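You operate a simulated robot arm through the tools that you are given. There is no shell and no other tool.

You are at the controls of a simulated two-armed robot. One attempt, no reset.

## Task
Run a load test on the 3 and 10 amp loads, then switch both off.
Fine: set the amps dial to the lowest mark that carries both before you start; let it run until the screen says STEADY, then press stop. Each button once; leave the rest.

It is judged by the outcome, as a careful person would: the job done as asked, and still so three seconds after it is handed in. It fails if anything else is knocked over, pushed out of place, dropped, spilled or broken.

## Robot
Two 7-joint arms with fingered hands on one trunk that stands fixed in place. Base frame: the origin is at the foot of the trunk, x ahead of it, y to its left, z up. Lengths are in m, angles in rad, forces in N, time in s.
The left shoulder is at [0.03, 0.136, 1.23], the right one opposite. Payload 5 kg a hand.
The TCP of each hand is the grasp point between the finger pads, 0.042 m short of the fingertips. In the tool frame z runs along the fingers and y along their closing line. Largest opening 0.208 m; the body of the gripper starts 0.119 m behind the TCP. The gripper is a hand of 4 fingers: y runs from the thumb to the fingers, the wrist lies at [0, 0, -0.332] in the tool frame, and closing takes about 1.5 s.
Orientation is told as [roll, pitch, yaw] about the base's x, y, z axes, in that order, counted from this pose: with the fingers straight down and closing along the base's y, the tool's x points along the base's -x, its y along +y and its z along -z.

## Interface
- The arms move only by the tool servo_tool. It takes "left_motion", "right_motion" or both (then of equal length, played together; a hand with none holds still); each is a list of rows, each a list of 7 numbers: the shift along the tool's x, y, z in units of 20 mm (1.0 is 20 mm), then the turn, a rotation vector about the tool's x, y, z in units of 4 degrees (1.0 is 4 degrees), then the opening, from 0 (shut) to 1 (fully open). In form: [[dx, dy, dz, ax, ay, az, hand], ...]. A call has 1 to 20 rows; each row shifts and turns the commanded pose from where the row before left it, along the tool's axes as they then stand. A call with a number of a shift or a turn outside -1 to 1 is refused whole. Rows are played at 5 a second. More than 0.05 m and 0.15 rad between two rows, or a gripper value outside its range, and nothing of the call is played. Where a pose cannot be reached the arm comes as near as it can. A force on the tool above 40 N (or 10 N above the force at the start of the call, whichever is more), or a blocked arm, ends the call early, and 0.2 s more pass. The fingers move at their own pace (about 0.072 m/s each) and stop on an object; they squeeze with about 32 N. The grip force told is the motor's: it shows also when the fingers shut on nothing. Time passes only in rows, and 0.2 s behind the last, so rows that do not move let the fingers close. The reply holds the time, the measured pose of the TCP, the force on the tool along the base axes, the opening and the grip force, in the units named above and with some noise, with the torque about the TCP (base axes, N m) and any sound that the robot's microphone picked up, and new pictures: "pictures" is both (left out), scene, wrist or none (wrist: the cameras of the hands that moved).
- Cameras (640 x 400 px; columns grow to the right, rows downward): "scene" is now at [0.0373, -0.0271, 1.9468]; the picture's right is [-0.35, -0.94, 0.00], its down [-0.77, 0.29, -0.57] and it looks along [0.53, -0.20, -0.82] (base axes); focal length 339 px, centre (320, 200). "left" rides on the left gripper at [-0.101, 0, -0.145] in its tool frame; the picture's right is [0.00, -1.00, 0.00], its down [0.82, 0.00, -0.57] and it looks along [0.57, 0.00, 0.82] (tool axes); focal length 261 px, centre (320, 200). "right" rides on the right gripper at [0.101, 0, -0.145] in its tool frame; the picture's right is [0.00, 1.00, 0.00], its down [-0.82, 0.00, -0.57] and it looks along [-0.57, 0.00, 0.82] (tool axes); focal length 261 px, centre (320, 200). There is no depth. A picture from a camera that has moved, and an enlarged one, comes with that camera's place and axes in the base frame and with its lens.
- raise_lower(by): slides the trunk up (or, below 0, down) by that many m; the arms and the scene camera ride with it, the base frame stays. It gives what a move gives, with no picture.
- set_grasp(shape, hand): the hand has 4 fingers and takes this shape, open, in about a second: jaw (thumb against the fingers, like two jaws); tri (thumb and two fingers); tip (a fingertip pinch); poke (one finger out to press); point (the index stretched); flat (the hand flat); cup (the hand cupped); fist (a fist). The gripper value then closes the fingers along that shape, each until it touches; the sizes above hold for jaw. It gives what a move gives, with no picture.
- head_to(pan, tilt): turns the head with the scene camera to pan (to the left, within 2.496 rad either way) and tilt (down, from -0.506 to 1.204), counted from straight ahead of the robot. It gives what a move gives, and a new picture of the scene camera.
- inspect(camera, box): a new picture of the part [left, top, right, bottom] of that camera's present view, enlarged. It takes no simulated time.
- finish_job(): hands the job in; it is judged then, once.

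Nothing tells you positions but the pictures and the camera data. Unless the task says otherwise, let go and move clear before handing in.

The tools are called after "Emit:" by a JSON object that holds its "fn" and its "kwargs". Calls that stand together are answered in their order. servo_tool: Moves the arms, as the interface text tells. Its arguments: {"type":"object","properties":{"left_motion":{"type":"array","items":{"type":"array","items":{"type":"number"}}},"right_motion":{"type":"array","items":{"type":"array","items":{"type":"number"}}},"pictures":{"type":"string","enum":["both","scene","wrist","none"]}},"required":[]} The other tools are called the same way: raise_lower (by) slides the trunk up or down; set_grasp (shape, hand) gives the hand a shape; head_to (pan, tilt) turns the head that bears the scene camera; inspect (camera, box) takes an enlarged picture of a part of a camera's view; finish_job () hands the job in.

At the start:

```text
time_s: 0.0
left_ee_pos: [0.6465, 0.0824, 1.2333]
left_tool_rot: [-0.001, 0.0, -0.001]
left_wrist_force: [-0.7, 0.8, -0.3]
left_wrist_torque: [-0.02, -0.02, 0.02]
left_grip_width: 0.2079
left_grasp_force: 0.0
left_shape: jaw
right_ee_pos: [0.5756, -0.4348, 1.2317]
right_tool_rot: [0.001, 0.001, -0.001]
right_wrist_force: [0.4, -0.1, 0.0]
right_wrist_torque: [0.03, -0.01, 0.01]
right_grip_width: 0.2078
right_grasp_force: 0.0
right_shape: jaw
trunk travel left (down, up): [-0.25, 0.24]
head pan, tilt: [-0.363, 0.969]
```

scene: 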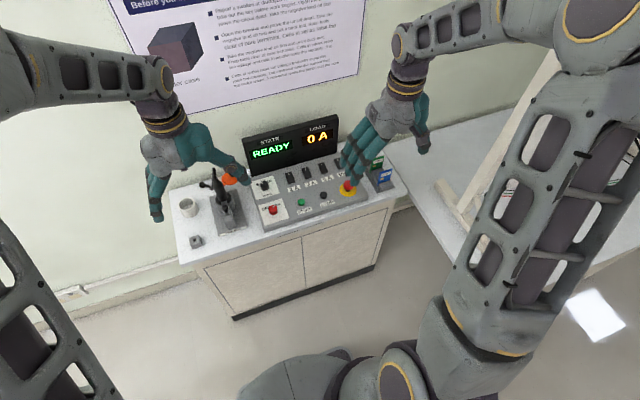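
right: 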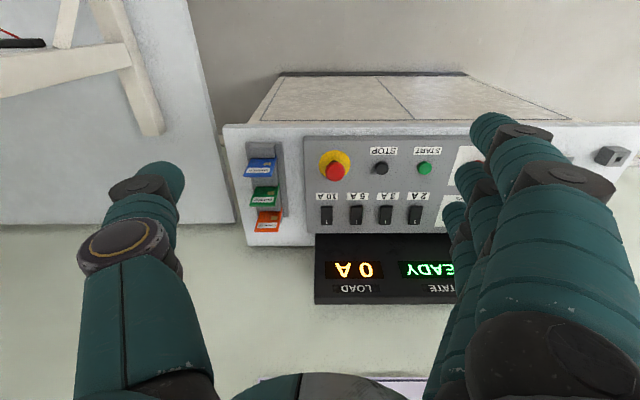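
left: 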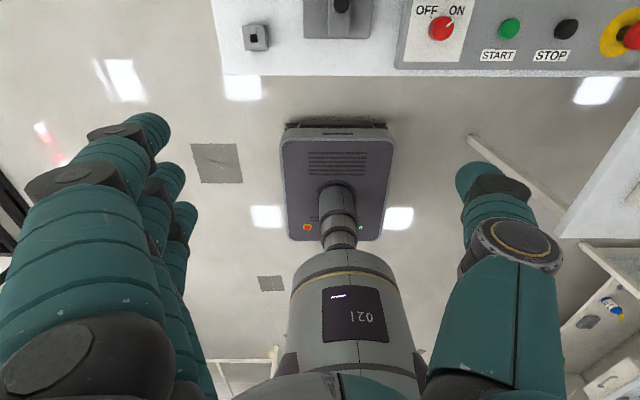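

I see a control panel on a cabinet with a screen reading READY / 0 A, four load switches (2, 3, 5, 10 A), START and STOP buttons, an emergency stop, an OFF/ON knob and probably an amps dial. First I look closer at the panel.

Emit:
{"fn": "inspect", "kwargs": {"camera": "scene", "box": [160, 100, 420, 260]}}

Emit:
{"fn": "inspect", "kwargs": {"camera": "right", "box": [220, 110, 500, 310]}}

Emit:
{"fn": "inspect", "kwargs": {"camera": "scene", "box": [100, 0, 380, 110]}}

Emit:
{"fn": "inspect", "kwargs": {"camera": "scene", "box": [230, 140, 330, 230]}}

```text
2.46 times, centred on (290, 180) of scene
camera zoom: at [0.0373, -0.0271, 1.9468], right [-0.35, -0.94, 0.0], down [-0.77, 0.29, -0.57], along [0.53, -0.2, -0.82], focal length 835 px, centre (394, 249)
```

zoom: 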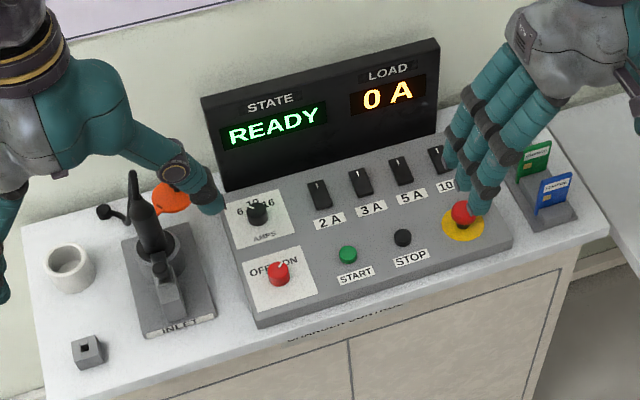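

```text
2.00 times, centred on (360, 210) of right
camera zoom: at [0.4751, -0.434, 1.377], right [0.0, 1.0, 0.0], down [0.82, 0.0, 0.57], along [0.57, 0.0, -0.82], focal length 521 px, centre (240, 180)
```

zoom: 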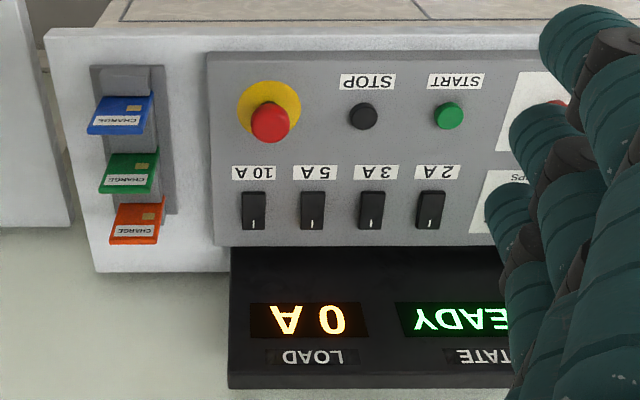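

```text
2.29 times, centred on (240, 55) of scene
camera zoom: at [0.0373, -0.0271, 1.9468], right [-0.35, -0.94, 0.0], down [-0.77, 0.29, -0.57], along [0.53, -0.2, -0.82], focal length 776 px, centre (503, 531)
```

zoom: 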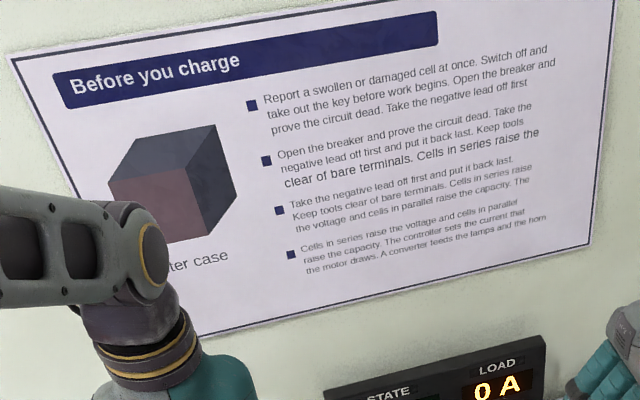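

```text
4.44 times, centred on (280, 185) of scene
camera zoom: at [0.0373, -0.0271, 1.9468], right [-0.35, -0.94, 0.0], down [-0.77, 0.29, -0.57], along [0.53, -0.2, -0.82], focal length 1508 px, centre (498, 267)
```

zoom: 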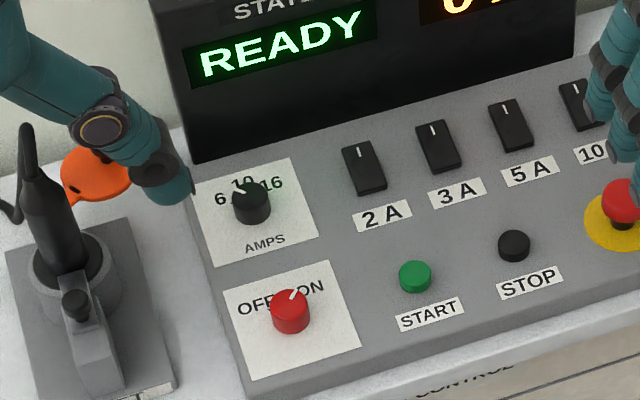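

The panel sits about x 0.72–0.88, y −0.05 to −0.45, z ≈ 0.9; the amps dial seems to have marks 6/10/16 and to stand at 6. I move the left hand out of the line of sight and give the right hand the poke shape to see its fingertip.

Emit:
{"fn": "servo_tool", "kwargs": {"left_motion": [[0.5, 1, 0, 0, 0, 0, 1], [0.5, 1, 0, 0, 0, 0, 1], [0.5, 1, 0, 0, 0, 0, 1], [0.5, 1, 0, 0, 0, 0, 1], [0.5, 1, 0, 0, 0, 0, 1], [0.5, 1, 0, 0, 0, 0, 1], [0.5, 1, 0, 0, 0, 0, 1], [0.5, 1, 0, 0, 0, 0, 1], [0.5, 1, 0, 0, 0, 0, 1], [0.5, 1, 0, 0, 0, 0, 1]], "right_motion": [[0.5, -0.5, 0, 0, 0, 0, 1], [0.5, -0.5, 0, 0, 0, 0, 1], [0.5, -0.5, 0, 0, 0, 0, 1], [0.5, -0.5, 0, 0, 0, 0, 1], [0.5, -0.5, 0, 0, 0, 0, 1], [0.5, -0.5, 0, 0, 0, 0, 1], [0, -0.5, 0, 0, 0, 0, 1], [0, -0.5, 0, 0, 0, 0, 1], [0, 0, 0, 0, 0, 0, 1], [0, 0, 0, 0, 0, 0, 1]], "pictures": "both"}}

Emit:
{"fn": "inspect", "kwargs": {"camera": "scene", "box": [230, 140, 330, 202]}}

Emit:
{"fn": "inspect", "kwargs": {"camera": "scene", "box": [160, 100, 420, 260]}}

```text
time_s: 2.2
left_ee_pos: [0.5458, 0.2828, 1.232]
left_tool_rot: [-0.001, 0.001, 0.001]
left_wrist_force: [0.5, 1.0, -0.1]
left_wrist_torque: [-0.07, -0.01, 0.01]
left_grip_width: 0.2079
left_grasp_force: 0.1
left_shape: jaw
right_ee_pos: [0.5152, -0.514, 1.2307]
right_tool_rot: [0.0, 0.001, 0.0]
right_wrist_force: [-0.3, 0.1, -0.1]
right_wrist_torque: [-0.04, -0.04, 0.01]
right_grip_width: 0.2079
right_grasp_force: 0.0
right_shape: jaw
trunk travel left (down, up): [-0.25, 0.24]
head pan, tilt: [-0.363, 0.969]
camera scene: at [0.0367, -0.0262, 1.9469], right [-0.35, -0.93, 0.0], down [-0.77, 0.29, -0.57], along [0.53, -0.2, -0.82], focal length 339 px, centre (320, 200)
camera right: at [0.4139, -0.5127, 1.3775], right [0.0, 1.0, 0.0], down [0.82, 0.0, 0.57], along [0.57, 0.0, -0.82], focal length 261 px, centre (320, 200)
camera left: at [0.6464, 0.2832, 1.3763], right [0.0, -1.0, 0.0], down [-0.82, 0.0, 0.57], along [-0.57, 0.0, -0.82], focal length 261 px, centre (320, 200)
```

scene: 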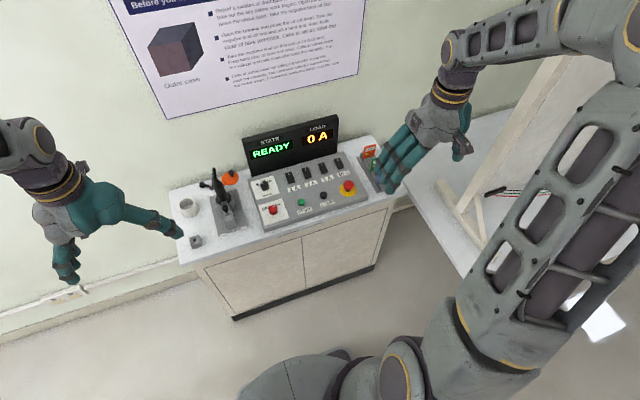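
right: 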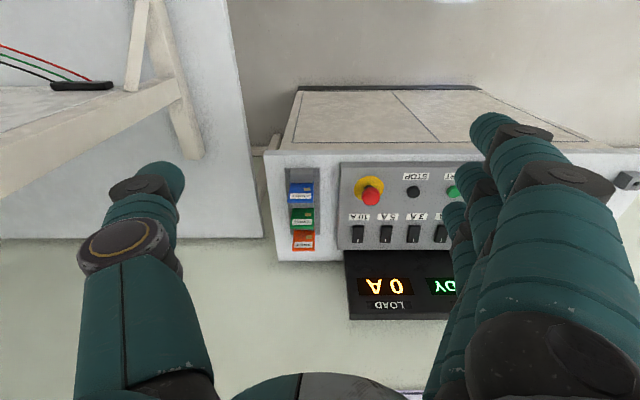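
left: 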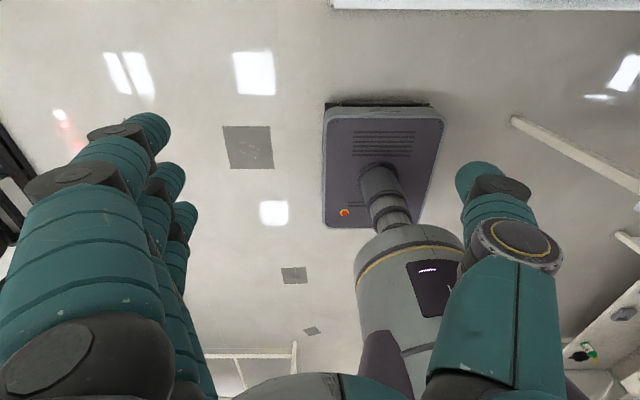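

```text
6.40 times, centred on (280, 171) of scene
camera zoom: at [0.0367, -0.0262, 1.9469], right [-0.35, -0.93, 0.0], down [-0.77, 0.29, -0.57], along [0.53, -0.2, -0.82], focal length 2172 px, centre (576, 386)
```

zoom: 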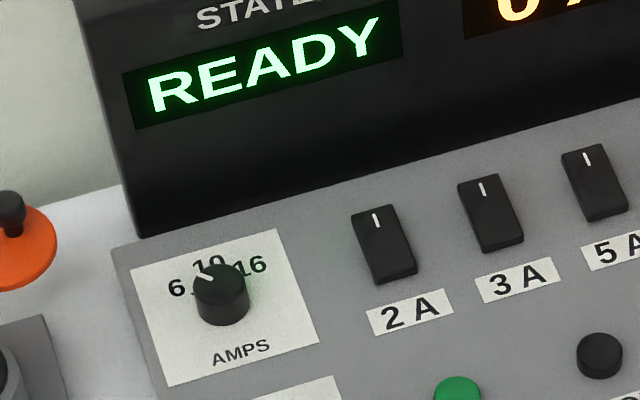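

```text
2.46 times, centred on (290, 180) of scene
camera zoom: at [0.0367, -0.0262, 1.9469], right [-0.35, -0.93, 0.0], down [-0.77, 0.29, -0.57], along [0.53, -0.2, -0.82], focal length 835 px, centre (394, 249)
```

zoom: 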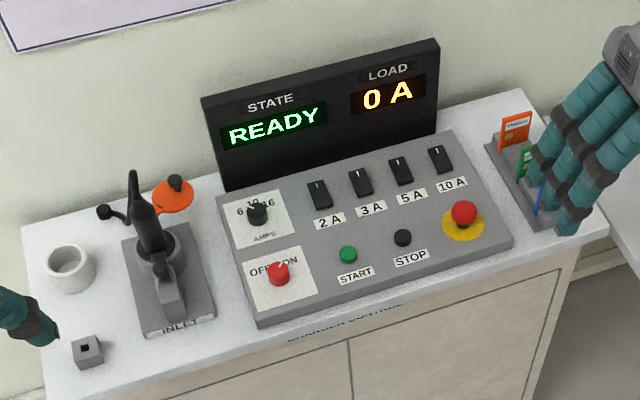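

The panel is now clear: dial at 6 with marks 6/10/16, so 16 is needed (3+10=13). The ON/OFF switch appears to be at ON. Next I shape the right hand to poke and see where its fingertip is.

Emit:
{"fn": "set_grasp", "kwargs": {"shape": "poke", "hand": "right"}}

Emit:
{"fn": "servo_tool", "kwargs": {"right_motion": [[0, 0, 0, 0, 0, 0, 1]], "pictures": "both"}}

Emit:
{"fn": "inspect", "kwargs": {"camera": "scene", "box": [340, 60, 500, 210]}}

```text
time_s: 3.1
left_ee_pos: [0.5459, 0.2841, 1.2312]
left_tool_rot: [-0.002, 0.0, 0.001]
left_wrist_force: [-0.2, -0.7, 0.3]
left_wrist_torque: [-0.03, 0.01, 0.01]
left_grip_width: 0.2077
left_grasp_force: 0.1
left_shape: jaw
right_ee_pos: [0.5139, -0.5146, 1.2302]
right_tool_rot: [0.001, 0.0, 0.0]
right_wrist_force: [-0.6, -0.7, -0.1]
right_wrist_torque: [-0.02, -0.03, -0.02]
right_grip_width: 0.0
right_grasp_force: 0.0
right_shape: poke
trunk travel left (down, up): [-0.25, 0.24]
head pan, tilt: [-0.363, 0.969]
```

```text
time_s: 3.5
left_ee_pos: [0.5455, 0.2823, 1.231]
left_tool_rot: [0.0, -0.001, -0.001]
left_wrist_force: [0.1, 0.0, 0.6]
left_wrist_torque: [-0.01, 0.04, -0.05]
left_grip_width: 0.2079
left_grasp_force: 0.1
left_shape: jaw
right_ee_pos: [0.5152, -0.5144, 1.231]
right_tool_rot: [0.0, -0.001, 0.001]
right_wrist_force: [0.9, -0.8, 0.1]
right_wrist_torque: [-0.03, 0.02, -0.01]
right_grip_width: 0.0
right_grasp_force: 0.0
right_shape: poke
trunk travel left (down, up): [-0.25, 0.24]
head pan, tilt: [-0.363, 0.969]
camera scene: at [0.0372, -0.0271, 1.9468], right [-0.35, -0.94, 0.0], down [-0.77, 0.29, -0.57], along [0.53, -0.2, -0.82], focal length 339 px, centre (320, 200)
camera right: at [0.4145, -0.5131, 1.3771], right [0.0, 1.0, 0.0], down [0.82, 0.0, 0.57], along [0.57, 0.0, -0.82], focal length 261 px, centre (320, 200)
```

scene: 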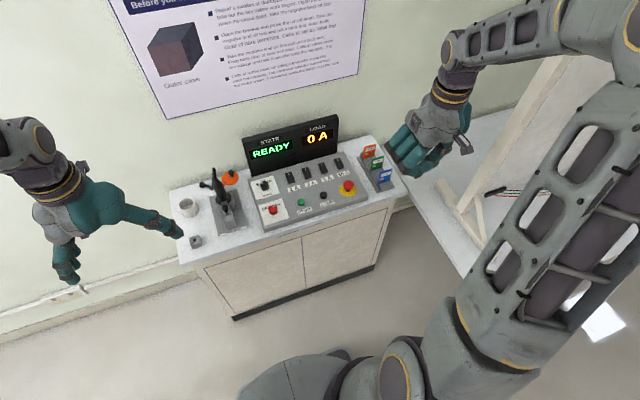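
right: 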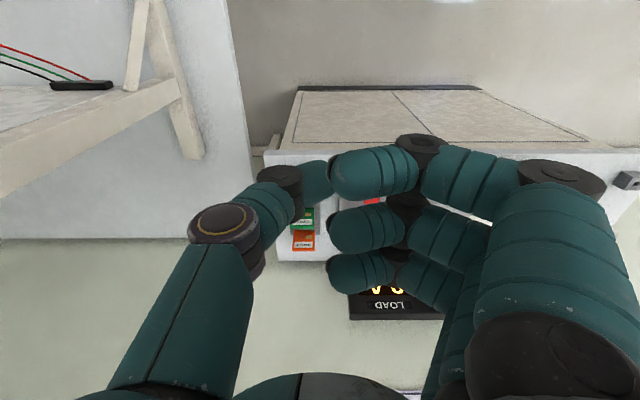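

```text
2.67 times, centred on (420, 135) of scene
camera zoom: at [0.0372, -0.0271, 1.9468], right [-0.35, -0.94, 0.0], down [-0.77, 0.29, -0.57], along [0.53, -0.2, -0.82], focal length 905 px, centre (53, 373)
```

zoom: 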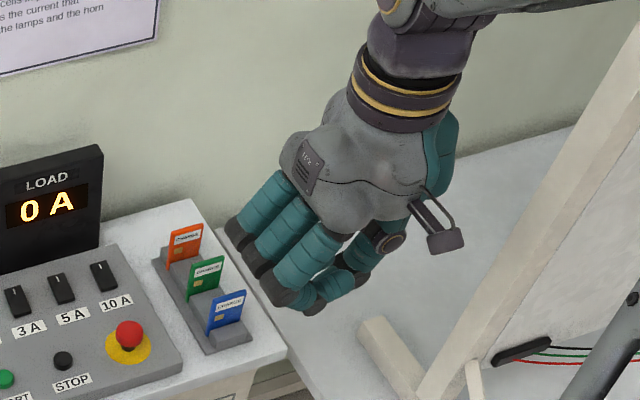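

In this picture all fingers of the right hand look curled; I let time pass to see whether the poke shape is still forming.

Emit:
{"fn": "servo_tool", "kwargs": {"right_motion": [[0, 0, 0, 0, 0, 0, 1], [0, 0, 0, 0, 0, 0, 1], [0, 0, 0, 0, 0, 0, 1], [0, 0, 0, 0, 0, 0, 1], [0, 0, 0, 0, 0, 0, 1]], "pictures": "wrist"}}

Emit:
{"fn": "servo_tool", "kwargs": {"right_motion": [[0, 0, 0, 0, 0, 0, 0], [0, 0, 0, 0, 0, 0, 0], [0, 0, 0, 0, 0, 0, 0], [0, 0, 0, 0, 0, 0, 0], [0, 0, 0, 0, 0, 0, 0]], "pictures": "wrist"}}

```text
time_s: 4.7
left_ee_pos: [0.5461, 0.2825, 1.2316]
left_tool_rot: [0.001, -0.001, -0.001]
left_wrist_force: [-0.3, 1.0, 0.0]
left_wrist_torque: [0.03, 0.03, 0.04]
left_grip_width: 0.2079
left_grasp_force: 0.0
left_shape: jaw
right_ee_pos: [0.5155, -0.5136, 1.2311]
right_tool_rot: [0.0, 0.0, -0.001]
right_wrist_force: [-0.2, 0.7, 0.6]
right_wrist_torque: [-0.01, 0.02, 0.04]
right_grip_width: 0.0
right_grasp_force: 0.1
right_shape: poke
trunk travel left (down, up): [-0.25, 0.24]
head pan, tilt: [-0.363, 0.969]
camera right: at [0.4146, -0.5131, 1.3771], right [0.0, 1.0, 0.0], down [0.82, 0.0, 0.57], along [0.57, 0.0, -0.82], focal length 261 px, centre (320, 200)
```

right: 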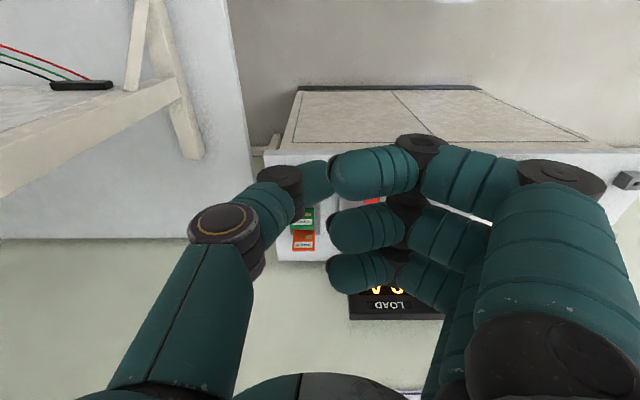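

```text
time_s: 5.9
left_ee_pos: [0.5464, 0.2829, 1.2322]
left_tool_rot: [-0.001, -0.001, 0.0]
left_wrist_force: [0.4, -0.1, 0.4]
left_wrist_torque: [0.0, 0.0, 0.0]
left_grip_width: 0.208
left_grasp_force: 0.1
left_shape: jaw
right_ee_pos: [0.5153, -0.5135, 1.2315]
right_tool_rot: [0.0, 0.0, 0.0]
right_wrist_force: [0.9, 0.4, -0.2]
right_wrist_torque: [-0.02, 0.0, 0.03]
right_grip_width: 0.0
right_grasp_force: 0.0
right_shape: poke
trunk travel left (down, up): [-0.25, 0.24]
head pan, tilt: [-0.363, 0.969]
camera right: at [0.4145, -0.5131, 1.3771], right [0.0, 1.0, 0.0], down [0.82, 0.0, 0.57], along [0.57, 0.0, -0.82], focal length 261 px, centre (320, 200)
```

right: 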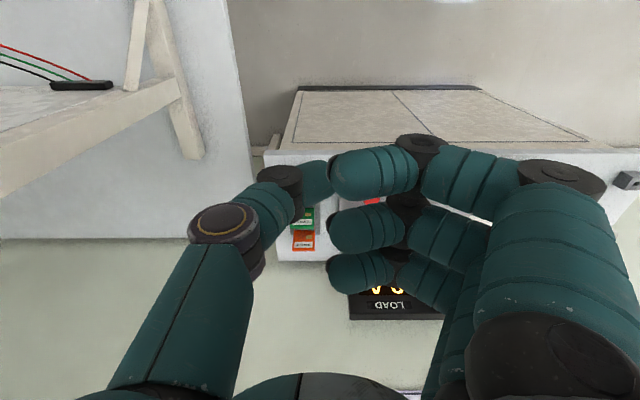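

The poke shape leaves the fingers half-curled and doesn't change with the gripper value; I try the point shape (index stretched) and compare.

Emit:
{"fn": "set_grasp", "kwargs": {"shape": "point", "hand": "right"}}

Emit:
{"fn": "servo_tool", "kwargs": {"right_motion": [[0, 0, 0, 0, 0, 0, 1], [0, 0, 0, 0, 0, 0, 1]], "pictures": "both"}}

Emit:
{"fn": "inspect", "kwargs": {"camera": "scene", "box": [340, 60, 500, 210]}}

```text
time_s: 6.8
left_ee_pos: [0.5461, 0.2828, 1.2318]
left_tool_rot: [-0.002, 0.0, 0.0]
left_wrist_force: [-0.4, 0.5, 0.7]
left_wrist_torque: [-0.01, -0.03, 0.0]
left_grip_width: 0.2081
left_grasp_force: 0.0
left_shape: jaw
right_ee_pos: [0.5153, -0.5147, 1.2319]
right_tool_rot: [0.0, -0.001, 0.0]
right_wrist_force: [1.5, -0.2, 0.2]
right_wrist_torque: [-0.03, 0.01, 0.0]
right_grip_width: 0.2017
right_grasp_force: 0.1
right_shape: point
trunk travel left (down, up): [-0.25, 0.24]
head pan, tilt: [-0.363, 0.969]
```

```text
time_s: 7.4
left_ee_pos: [0.5457, 0.2822, 1.2315]
left_tool_rot: [0.0, -0.001, 0.001]
left_wrist_force: [-0.4, -0.5, -1.0]
left_wrist_torque: [-0.01, 0.02, 0.0]
left_grip_width: 0.2077
left_grasp_force: 0.1
left_shape: jaw
right_ee_pos: [0.515, -0.5148, 1.2316]
right_tool_rot: [0.001, 0.0, 0.0]
right_wrist_force: [-0.6, 0.6, 0.3]
right_wrist_torque: [-0.05, 0.01, 0.01]
right_grip_width: 0.2017
right_grasp_force: 0.1
right_shape: point
trunk travel left (down, up): [-0.25, 0.24]
head pan, tilt: [-0.363, 0.969]
camera scene: at [0.0372, -0.0271, 1.9468], right [-0.35, -0.94, 0.0], down [-0.77, 0.29, -0.57], along [0.53, -0.2, -0.82], focal length 339 px, centre (320, 200)
camera right: at [0.4145, -0.5131, 1.3771], right [0.0, 1.0, 0.0], down [0.82, 0.0, 0.57], along [0.57, 0.0, -0.82], focal length 261 px, centre (320, 200)
```

scene: 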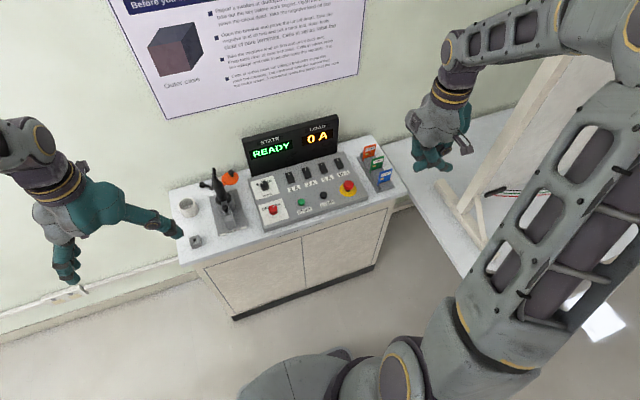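
right: 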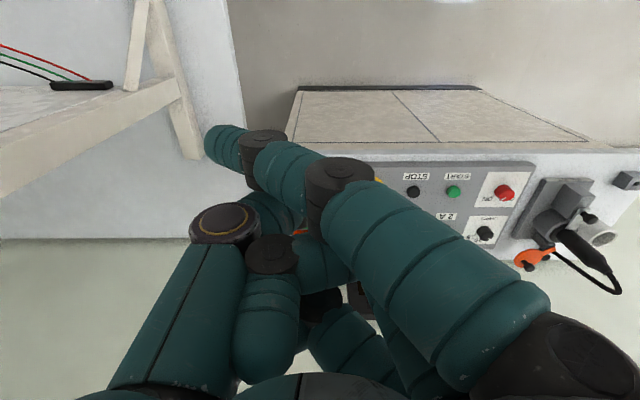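

```text
2.67 times, centred on (420, 135) of scene
camera zoom: at [0.0372, -0.0271, 1.9468], right [-0.35, -0.94, 0.0], down [-0.77, 0.29, -0.57], along [0.53, -0.2, -0.82], focal length 905 px, centre (53, 373)
```

zoom: 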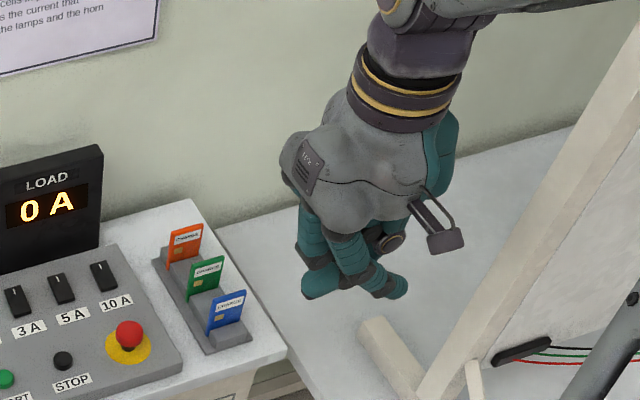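

Point stretches the index, but slanting about 65 mm toward the thumb side. I check the tip shape, open and shut, since it may serve both the dial and pressing.

Emit:
{"fn": "set_grasp", "kwargs": {"shape": "tip", "hand": "right"}}

Emit:
{"fn": "servo_tool", "kwargs": {"right_motion": [[0, 0, 0, 0, 0, 0, 1], [0, 0, 0, 0, 0, 0, 1]], "pictures": "both"}}

Emit:
{"fn": "inspect", "kwargs": {"camera": "scene", "box": [340, 60, 500, 210]}}

Emit:
{"fn": "servo_tool", "kwargs": {"right_motion": [[0, 0, 0, 0, 0, 0, 0], [0, 0, 0, 0, 0, 0, 0], [0, 0, 0, 0, 0, 0, 0], [0, 0, 0, 0, 0, 0, 0], [0, 0, 0, 0, 0, 0, 0], [0, 0, 0, 0, 0, 0, 0], [0, 0, 0, 0, 0, 0, 0], [0, 0, 0, 0, 0, 0, 0], [0, 0, 0, 0, 0, 0, 0]], "pictures": "wrist"}}

Emit:
{"fn": "inspect", "kwargs": {"camera": "scene", "box": [340, 60, 500, 210]}}

```text
time_s: 8.3
left_ee_pos: [0.5465, 0.2825, 1.2324]
left_tool_rot: [-0.001, 0.002, -0.001]
left_wrist_force: [-0.1, -0.1, 0.1]
left_wrist_torque: [-0.01, 0.0, 0.01]
left_grip_width: 0.2077
left_grasp_force: 0.1
left_shape: jaw
right_ee_pos: [0.5159, -0.5151, 1.2306]
right_tool_rot: [-0.001, 0.0, 0.0]
right_wrist_force: [-0.5, -0.8, 0.7]
right_wrist_torque: [0.01, 0.03, -0.02]
right_grip_width: 0.2079
right_grasp_force: 0.1
right_shape: tip
trunk travel left (down, up): [-0.25, 0.24]
head pan, tilt: [-0.363, 0.969]
```

```text
time_s: 8.9
left_ee_pos: [0.5457, 0.2822, 1.2328]
left_tool_rot: [0.0, 0.0, 0.0]
left_wrist_force: [0.3, 0.2, -0.1]
left_wrist_torque: [0.01, 0.01, 0.06]
left_grip_width: 0.2078
left_grasp_force: 0.0
left_shape: jaw
right_ee_pos: [0.5146, -0.5138, 1.2316]
right_tool_rot: [0.0, 0.001, -0.001]
right_wrist_force: [-0.1, -0.1, 0.1]
right_wrist_torque: [-0.01, 0.04, 0.0]
right_grip_width: 0.208
right_grasp_force: 0.0
right_shape: tip
trunk travel left (down, up): [-0.25, 0.24]
head pan, tilt: [-0.363, 0.969]
camera scene: at [0.0372, -0.0272, 1.9468], right [-0.35, -0.94, 0.0], down [-0.77, 0.29, -0.57], along [0.53, -0.2, -0.82], focal length 339 px, centre (320, 200)
camera right: at [0.4145, -0.5132, 1.3771], right [0.0, 1.0, 0.0], down [0.82, 0.0, 0.57], along [0.57, 0.0, -0.82], focal length 261 px, centre (320, 200)
```

scene: 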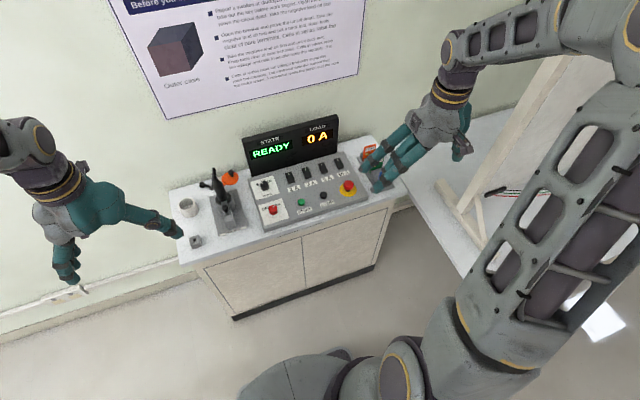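
right: 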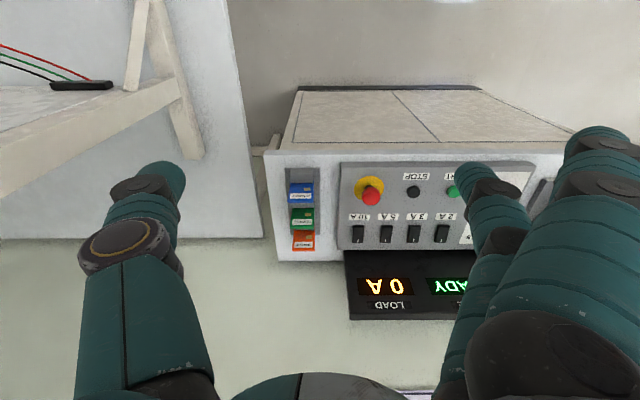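

```text
2.67 times, centred on (420, 135) of scene
camera zoom: at [0.0372, -0.0272, 1.9468], right [-0.35, -0.94, 0.0], down [-0.77, 0.29, -0.57], along [0.53, -0.2, -0.82], focal length 905 px, centre (53, 373)
```

zoom: 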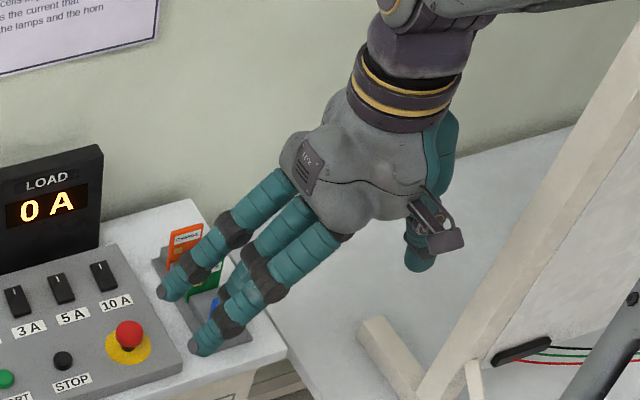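

```text
time_s: 10.9
left_ee_pos: [0.5466, 0.283, 1.2324]
left_tool_rot: [-0.001, 0.0, -0.001]
left_wrist_force: [0.1, -0.2, -0.5]
left_wrist_torque: [0.0, 0.0, 0.0]
left_grip_width: 0.2076
left_grasp_force: 0.1
left_shape: jaw
right_ee_pos: [0.5159, -0.5139, 1.2308]
right_tool_rot: [0.001, 0.001, -0.001]
right_wrist_force: [0.4, -0.6, -0.5]
right_wrist_torque: [-0.01, 0.03, -0.03]
right_grip_width: 0.0
right_grasp_force: 32.1
right_shape: tip
trunk travel left (down, up): [-0.25, 0.24]
head pan, tilt: [-0.363, 0.969]
camera right: at [0.4145, -0.5131, 1.3771], right [0.0, 1.0, 0.0], down [0.82, 0.0, 0.57], along [0.57, 0.0, -0.82], focal length 261 px, centre (320, 200)
```

right: 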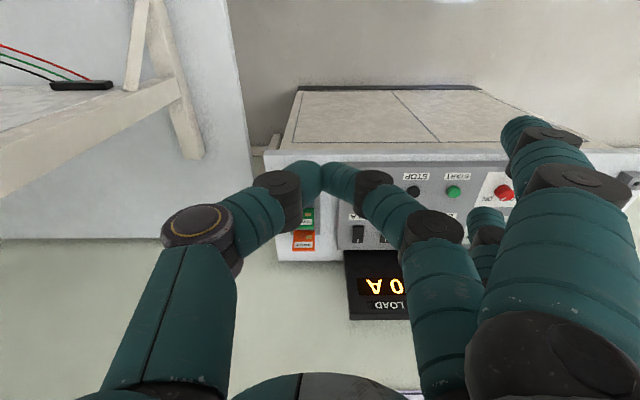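

```text
2.67 times, centred on (420, 135) of scene
camera zoom: at [0.0372, -0.0271, 1.9468], right [-0.35, -0.94, 0.0], down [-0.77, 0.29, -0.57], along [0.53, -0.2, -0.82], focal length 905 px, centre (53, 373)
```

zoom: 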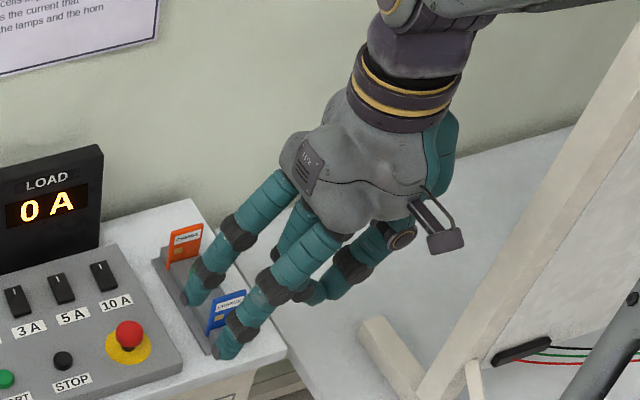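

In tip, the thumb meets the middle finger while the two outer fingers stay straight – awkward near the panel. I check the tri shape and look at jaw when shut.

Emit:
{"fn": "set_grasp", "kwargs": {"shape": "tri", "hand": "right"}}

Emit:
{"fn": "servo_tool", "kwargs": {"right_motion": [[0, 0, 0, 0, 0, 0, 0.3], [0, 0, 0, 0, 0, 0, 0.3], [0, 0, 0, 0, 0, 0, 0.3], [0, 0, 0, 0, 0, 0, 0.3], [0, 0, 0, 0, 0, 0, 0.3], [0, 0, 0, 0, 0, 0, 0.3]], "pictures": "wrist"}}

Emit:
{"fn": "set_grasp", "kwargs": {"shape": "jaw", "hand": "right"}}

Emit:
{"fn": "servo_tool", "kwargs": {"right_motion": [[0, 0, 0, 0, 0, 0, 0.3], [0, 0, 0, 0, 0, 0, 0.3], [0, 0, 0, 0, 0, 0, 0.3], [0, 0, 0, 0, 0, 0, 0.3], [0, 0, 0, 0, 0, 0, 0.3], [0, 0, 0, 0, 0, 0, 0.3]], "pictures": "wrist"}}

Emit:
{"fn": "inspect", "kwargs": {"camera": "scene", "box": [340, 60, 500, 210]}}

```text
time_s: 11.8
left_ee_pos: [0.5462, 0.2824, 1.2325]
left_tool_rot: [0.0, 0.0, 0.0]
left_wrist_force: [0.6, 0.0, -0.6]
left_wrist_torque: [0.0, 0.0, 0.0]
left_grip_width: 0.2075
left_grasp_force: 0.0
left_shape: jaw
right_ee_pos: [0.5152, -0.5141, 1.2312]
right_tool_rot: [0.001, 0.001, 0.001]
right_wrist_force: [-0.4, 0.2, -0.2]
right_wrist_torque: [0.0, 0.0, 0.01]
right_grip_width: 0.2082
right_grasp_force: 0.1
right_shape: tri
trunk travel left (down, up): [-0.25, 0.24]
head pan, tilt: [-0.363, 0.969]
```

```text
time_s: 13.2
left_ee_pos: [0.5474, 0.2817, 1.2322]
left_tool_rot: [0.0, -0.001, -0.001]
left_wrist_force: [0.2, 0.1, 0.2]
left_wrist_torque: [0.02, 0.04, -0.02]
left_grip_width: 0.2078
left_grasp_force: 0.0
left_shape: jaw
right_ee_pos: [0.5149, -0.5138, 1.231]
right_tool_rot: [0.0, -0.001, 0.001]
right_wrist_force: [1.2, -0.5, -0.6]
right_wrist_torque: [-0.01, -0.02, -0.02]
right_grip_width: 0.063
right_grasp_force: 0.0
right_shape: tri
trunk travel left (down, up): [-0.25, 0.24]
head pan, tilt: [-0.363, 0.969]
camera right: at [0.4146, -0.5131, 1.3771], right [0.0, 1.0, 0.0], down [0.82, 0.0, 0.57], along [0.57, 0.0, -0.82], focal length 261 px, centre (320, 200)
```

right: 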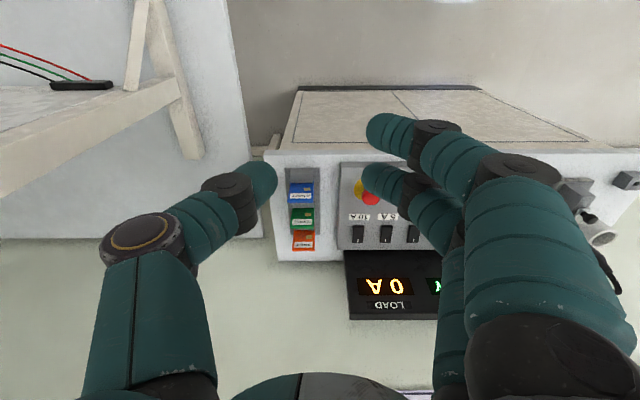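

```text
time_s: 14.1
left_ee_pos: [0.546, 0.2824, 1.2319]
left_tool_rot: [0.001, -0.001, 0.001]
left_wrist_force: [-1.1, -0.4, -0.1]
left_wrist_torque: [-0.01, -0.02, -0.02]
left_grip_width: 0.2075
left_grasp_force: 0.0
left_shape: jaw
right_ee_pos: [0.5145, -0.5145, 1.2317]
right_tool_rot: [0.0, 0.0, 0.001]
right_wrist_force: [0.4, -0.5, -0.1]
right_wrist_torque: [0.05, 0.03, -0.01]
right_grip_width: 0.2078
right_grasp_force: 0.0
right_shape: jaw
trunk travel left (down, up): [-0.25, 0.24]
head pan, tilt: [-0.363, 0.969]
```

```text
time_s: 15.5
left_ee_pos: [0.5455, 0.2821, 1.2322]
left_tool_rot: [-0.001, 0.002, 0.001]
left_wrist_force: [-0.7, -0.2, 0.2]
left_wrist_torque: [-0.01, -0.03, 0.02]
left_grip_width: 0.2078
left_grasp_force: 0.0
left_shape: jaw
right_ee_pos: [0.5149, -0.5147, 1.231]
right_tool_rot: [0.0, 0.001, 0.0]
right_wrist_force: [0.4, 0.8, -0.3]
right_wrist_torque: [-0.01, 0.04, 0.0]
right_grip_width: 0.0629
right_grasp_force: 0.1
right_shape: jaw
trunk travel left (down, up): [-0.25, 0.24]
head pan, tilt: [-0.363, 0.969]
camera right: at [0.4145, -0.5131, 1.3771], right [0.0, 1.0, 0.0], down [0.82, 0.0, 0.57], along [0.57, 0.0, -0.82], focal length 261 px, centre (320, 200)
```

right: 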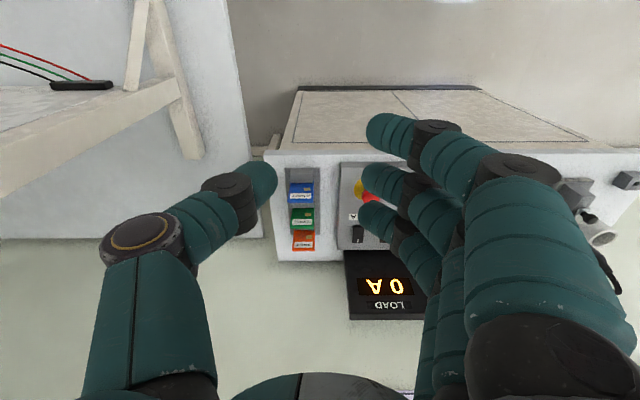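

```text
2.67 times, centred on (420, 135) of scene
camera zoom: at [0.0372, -0.0271, 1.9468], right [-0.35, -0.94, 0.0], down [-0.77, 0.29, -0.57], along [0.53, -0.2, -0.82], focal length 905 px, centre (53, 373)
```

zoom: 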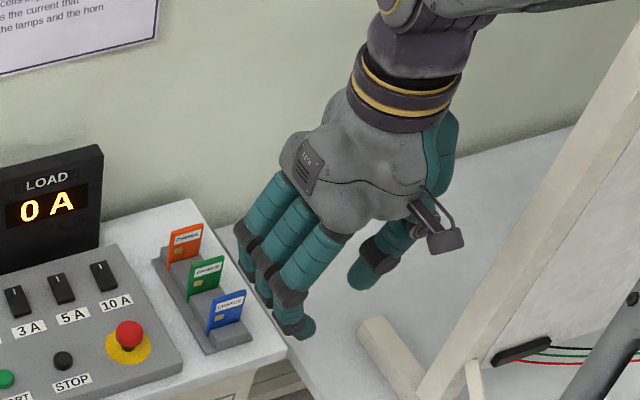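

Jaw, tri and tip geometry is now clear to me. For exact positions I take enlarged scene pictures now and again with the trunk raised, to triangulate the dial, switches and buttons.

Emit:
{"fn": "inspect", "kwargs": {"camera": "scene", "box": [230, 140, 330, 202]}}

Emit:
{"fn": "inspect", "kwargs": {"camera": "scene", "box": [300, 140, 400, 202]}}

Emit:
{"fn": "inspect", "kwargs": {"camera": "scene", "box": [250, 180, 350, 242]}}

Emit:
{"fn": "raise_lower", "kwargs": {"by": 0.2}}

Emit:
{"fn": "head_to", "kwargs": {"pan": -0.363, "tilt": 0.969}}

```text
6.40 times, centred on (280, 171) of scene
camera zoom: at [0.0372, -0.0271, 1.9468], right [-0.35, -0.94, 0.0], down [-0.77, 0.29, -0.57], along [0.53, -0.2, -0.82], focal length 2172 px, centre (576, 386)
```

zoom: 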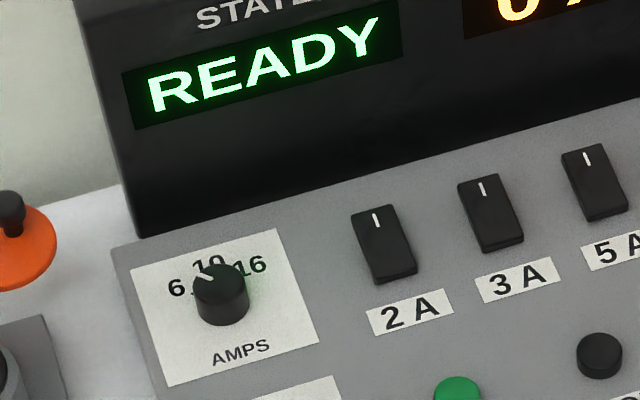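

```text
6.40 times, centred on (350, 171) of scene
camera zoom: at [0.0372, -0.0271, 1.9468], right [-0.35, -0.94, 0.0], down [-0.77, 0.29, -0.57], along [0.53, -0.2, -0.82], focal length 2172 px, centre (128, 386)
```

zoom: 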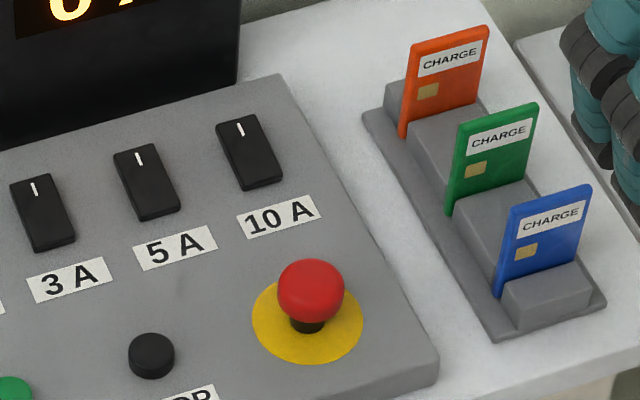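

```text
6.40 times, centred on (300, 211) of scene
camera zoom: at [0.0372, -0.0271, 1.9468], right [-0.35, -0.94, 0.0], down [-0.77, 0.29, -0.57], along [0.53, -0.2, -0.82], focal length 2172 px, centre (448, 130)
```

zoom: 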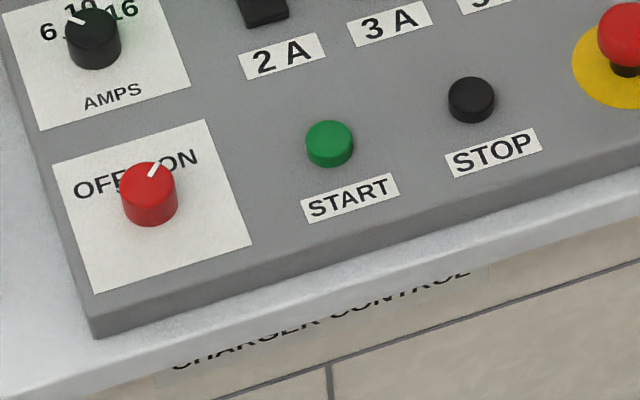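

```text
time_s: 17.7
left_ee_pos: [0.5455, 0.2836, 1.4315]
left_tool_rot: [0.0, 0.001, 0.001]
left_wrist_force: [-0.1, 0.0, -0.3]
left_wrist_torque: [-0.01, 0.01, -0.01]
left_grip_width: 0.208
left_grasp_force: 0.0
left_shape: jaw
right_ee_pos: [0.5155, -0.5147, 1.4307]
right_tool_rot: [0.0, 0.0, 0.0]
right_wrist_force: [0.0, 0.6, -0.9]
right_wrist_torque: [-0.01, 0.02, 0.03]
right_grip_width: 0.063
right_grasp_force: 0.1
right_shape: jaw
trunk travel left (down, up): [-0.45, 0.04]
head pan, tilt: [-0.363, 0.969]
```

```text
time_s: 18.3
left_ee_pos: [0.5456, 0.2826, 1.4322]
left_tool_rot: [0.0, -0.002, 0.001]
left_wrist_force: [0.1, 1.0, -0.2]
left_wrist_torque: [-0.02, -0.01, 0.0]
left_grip_width: 0.2078
left_grasp_force: 0.0
left_shape: jaw
right_ee_pos: [0.5146, -0.5144, 1.4311]
right_tool_rot: [0.0, 0.001, 0.002]
right_wrist_force: [-0.4, 0.7, -0.4]
right_wrist_torque: [0.0, 0.03, 0.0]
right_grip_width: 0.0627
right_grasp_force: 0.0
right_shape: jaw
trunk travel left (down, up): [-0.45, 0.04]
head pan, tilt: [-0.363, 0.969]
camera scene: at [0.0374, -0.0272, 2.1468], right [-0.36, -0.93, 0.0], down [-0.77, 0.29, -0.57], along [0.53, -0.2, -0.82], focal length 339 px, centre (320, 200)
```

scene: 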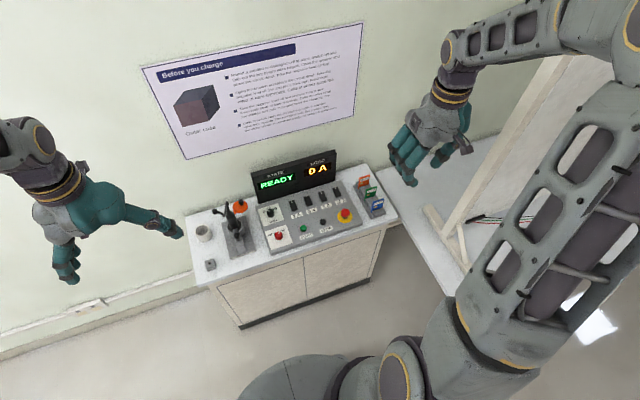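

With the trunk raised 0.2 m I take the second set of enlarged views.

Emit:
{"fn": "inspect", "kwargs": {"camera": "scene", "box": [240, 180, 340, 242]}}

Emit:
{"fn": "inspect", "kwargs": {"camera": "scene", "box": [290, 180, 390, 242]}}

```text
6.40 times, centred on (290, 211) of scene
camera zoom: at [0.0374, -0.0272, 2.1468], right [-0.36, -0.93, 0.0], down [-0.77, 0.29, -0.57], along [0.53, -0.2, -0.82], focal length 2172 px, centre (512, 130)
```

zoom: 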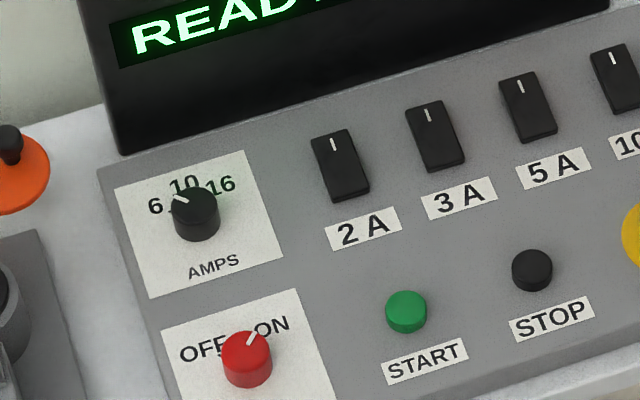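

```text
6.40 times, centred on (340, 211) of scene
camera zoom: at [0.0374, -0.0272, 2.1468], right [-0.36, -0.93, 0.0], down [-0.77, 0.29, -0.57], along [0.53, -0.2, -0.82], focal length 2172 px, centre (192, 130)
```

zoom: 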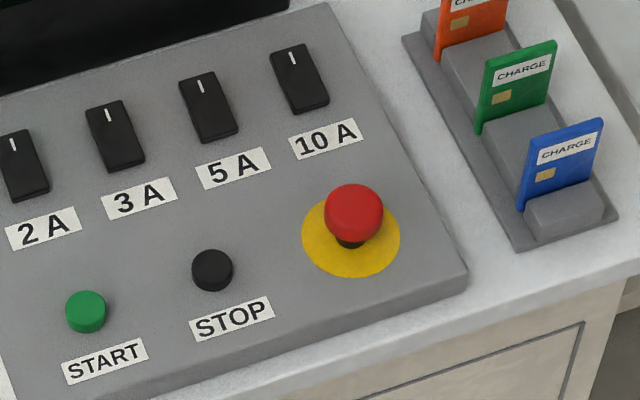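

Positions estimate so far: dial about (0.862, −0.109, top z≈0.89); switches at x≈0.867, y≈−0.214/−0.285/−0.355/−0.425; START (0.739, −0.218), STOP (0.738, −0.308). I look still closer at the switches to see how they tilt.

Emit:
{"fn": "inspect", "kwargs": {"camera": "scene", "box": [300, 182, 348, 212]}}

Emit:
{"fn": "inspect", "kwargs": {"camera": "scene", "box": [255, 198, 303, 248]}}

```text
13.33 times, centred on (324, 197) of scene
camera zoom: at [0.0374, -0.0272, 2.1468], right [-0.36, -0.93, 0.0], down [-0.77, 0.29, -0.57], along [0.53, -0.2, -0.82], focal length 4524 px, centre (267, 240)
```

zoom: 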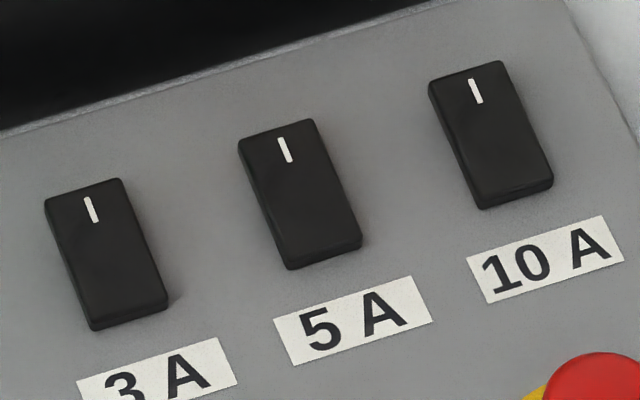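

```text
8.00 times, centred on (279, 223) of scene
camera zoom: at [0.0374, -0.0272, 2.1468], right [-0.36, -0.93, 0.0], down [-0.77, 0.29, -0.57], along [0.53, -0.2, -0.82], focal length 2715 px, centre (648, 16)
```

zoom: 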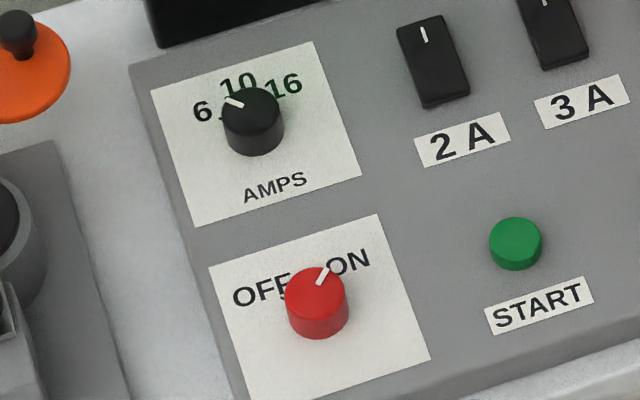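

I lower the trunk back and turn the right hand −90° about the vertical in place, high above everything, so that the fingers close along x with the wrist on the near side.

Emit:
{"fn": "raise_lower", "kwargs": {"by": -0.2}}

Emit:
{"fn": "servo_tool", "kwargs": {"right_motion": [[0, 0, 0, 0, 0, 1, 0.3], [0, 0, 0, 0, 0, 1, 0.3], [0, 0, 0, 0, 0, 1, 0.3], [0, 0, 0, 0, 0, 1, 0.3], [0, 0, 0, 0, 0, 1, 0.3], [0, 0, 0, 0, 0, 1, 0.3], [0, 0, 0, 0, 0, 1, 0.3], [0, 0, 0, 0, 0, 1, 0.3], [0, 0, 0, 0, 0, 1, 0.3], [0, 0, 0, 0, 0, 1, 0.3], [0, 0, 0, 0, 0, 1, 0.3], [0, 0, 0, 0, 0, 1, 0.3], [0, 0, 0, 0, 0, 1, 0.3], [0, 0, 0, 0, 0, 1, 0.3], [0, 0, 0, 0, 0, 1, 0.3], [0, 0, 0, 0, 0, 1, 0.3], [0, 0, 0, 0, 0, 1, 0.3], [0, 0, 0, 0, 0, 1, 0.3], [0, 0, 0, 0, 0, 1, 0.3], [0, 0, 0, 0, 0, 1, 0.3]], "pictures": "both"}}

```text
time_s: 20.4
left_ee_pos: [0.5455, 0.2819, 1.2318]
left_tool_rot: [0.002, -0.001, 0.0]
left_wrist_force: [0.6, 0.2, 0.1]
left_wrist_torque: [0.01, 0.01, -0.03]
left_grip_width: 0.2079
left_grasp_force: 0.1
left_shape: jaw
right_ee_pos: [0.5149, -0.5141, 1.2308]
right_tool_rot: [0.001, 0.0, 0.0]
right_wrist_force: [0.3, 0.3, -0.7]
right_wrist_torque: [0.0, 0.01, -0.04]
right_grip_width: 0.0633
right_grasp_force: 0.1
right_shape: jaw
trunk travel left (down, up): [-0.25, 0.24]
head pan, tilt: [-0.363, 0.969]
```

```text
time_s: 24.6
left_ee_pos: [0.5465, 0.2819, 1.2318]
left_tool_rot: [0.001, -0.001, 0.0]
left_wrist_force: [0.9, -0.1, 1.3]
left_wrist_torque: [0.0, 0.03, -0.01]
left_grip_width: 0.2076
left_grasp_force: 0.0
left_shape: jaw
right_ee_pos: [0.5137, -0.5146, 1.2312]
right_tool_rot: [0.0, 0.001, -1.398]
right_wrist_force: [0.5, -0.6, -0.1]
right_wrist_torque: [0.02, 0.0, 0.0]
right_grip_width: 0.0632
right_grasp_force: 0.1
right_shape: jaw
trunk travel left (down, up): [-0.25, 0.24]
head pan, tilt: [-0.363, 0.969]
camera scene: at [0.0372, -0.0271, 1.9468], right [-0.36, -0.93, 0.0], down [-0.77, 0.29, -0.57], along [0.53, -0.2, -0.82], focal length 339 px, centre (320, 200)
camera right: at [0.498, -0.4151, 1.377], right [0.99, 0.17, 0.0], down [0.14, -0.81, 0.57], along [0.1, -0.56, -0.82], focal length 261 px, centre (320, 200)
```

scene: 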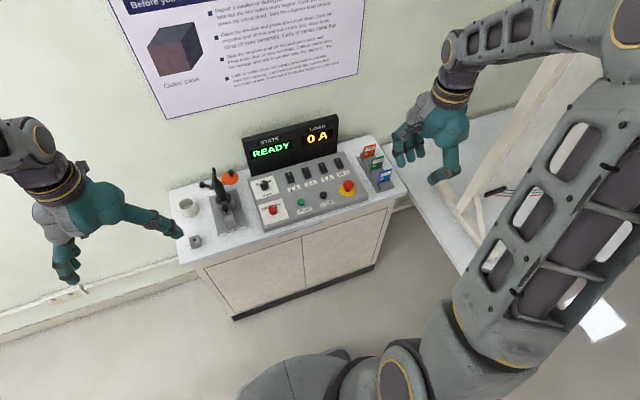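
right: 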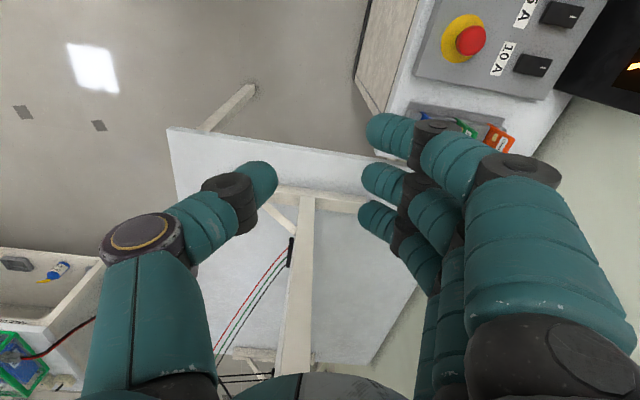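

Yaw works. Now I lean the hand back 30° and swing it to yaw −45° (start pose for turning the dial clockwise), still in the clear.

Emit:
{"fn": "servo_tool", "kwargs": {"right_motion": [[0, 0, 0, -1, 0, 0, 0.3], [0, 0, 0, -1, 0, 0, 0.3], [0, 0, 0, -1, 0, 0, 0.3], [0, 0, 0, -1, 0, 0, 0.3], [0, 0, 0, -1, 0, 0, 0.3], [0, 0, 0, -1, 0, 0, 0.3], [0, 0, 0, -1, 0, 0, 0.3], [0, 0, 0, -0.5, 0, 0, 0.3], [0, 0, 0, 0, 0.5, -0.866, 0.3], [0, 0, 0, 0, 0.5, -0.866, 0.3], [0, 0, 0, 0, 0.5, -0.866, 0.3], [0, 0, 0, 0, 0.5, -0.866, 0.3], [0, 0, 0, 0, 0.5, -0.866, 0.3], [0, 0, 0, 0, 0.5, -0.866, 0.3], [0, 0, 0, 0, 0.5, -0.866, 0.3], [0, 0, 0, 0, 0.5, -0.866, 0.3], [0, 0, 0, 0, 0.375, -0.65, 0.3]], "pictures": "scene"}}

```text
time_s: 28.2
left_ee_pos: [0.5462, 0.2823, 1.2313]
left_tool_rot: [0.001, 0.001, 0.0]
left_wrist_force: [0.4, 0.1, 0.6]
left_wrist_torque: [0.03, 0.0, -0.01]
left_grip_width: 0.2076
left_grasp_force: 0.2
left_shape: jaw
right_ee_pos: [0.515, -0.5142, 1.2318]
right_tool_rot: [0.524, 0.001, -0.785]
right_wrist_force: [-0.3, 0.8, -0.7]
right_wrist_torque: [0.04, 0.0, 0.03]
right_grip_width: 0.0628
right_grasp_force: 0.0
right_shape: jaw
trunk travel left (down, up): [-0.25, 0.24]
head pan, tilt: [-0.363, 0.969]
camera scene: at [0.0372, -0.0274, 1.9468], right [-0.36, -0.93, 0.0], down [-0.77, 0.29, -0.57], along [0.53, -0.2, -0.82], focal length 339 px, centre (320, 200)
```

scene: 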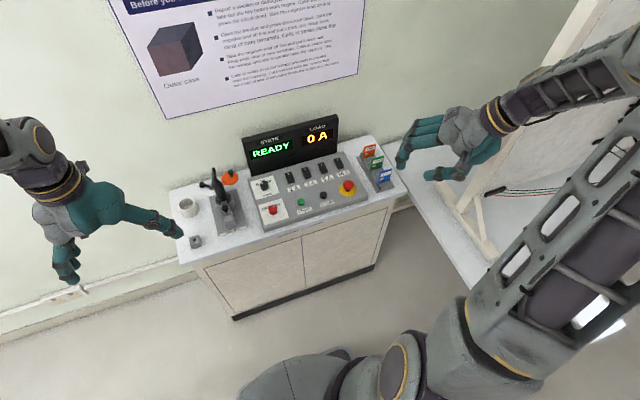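

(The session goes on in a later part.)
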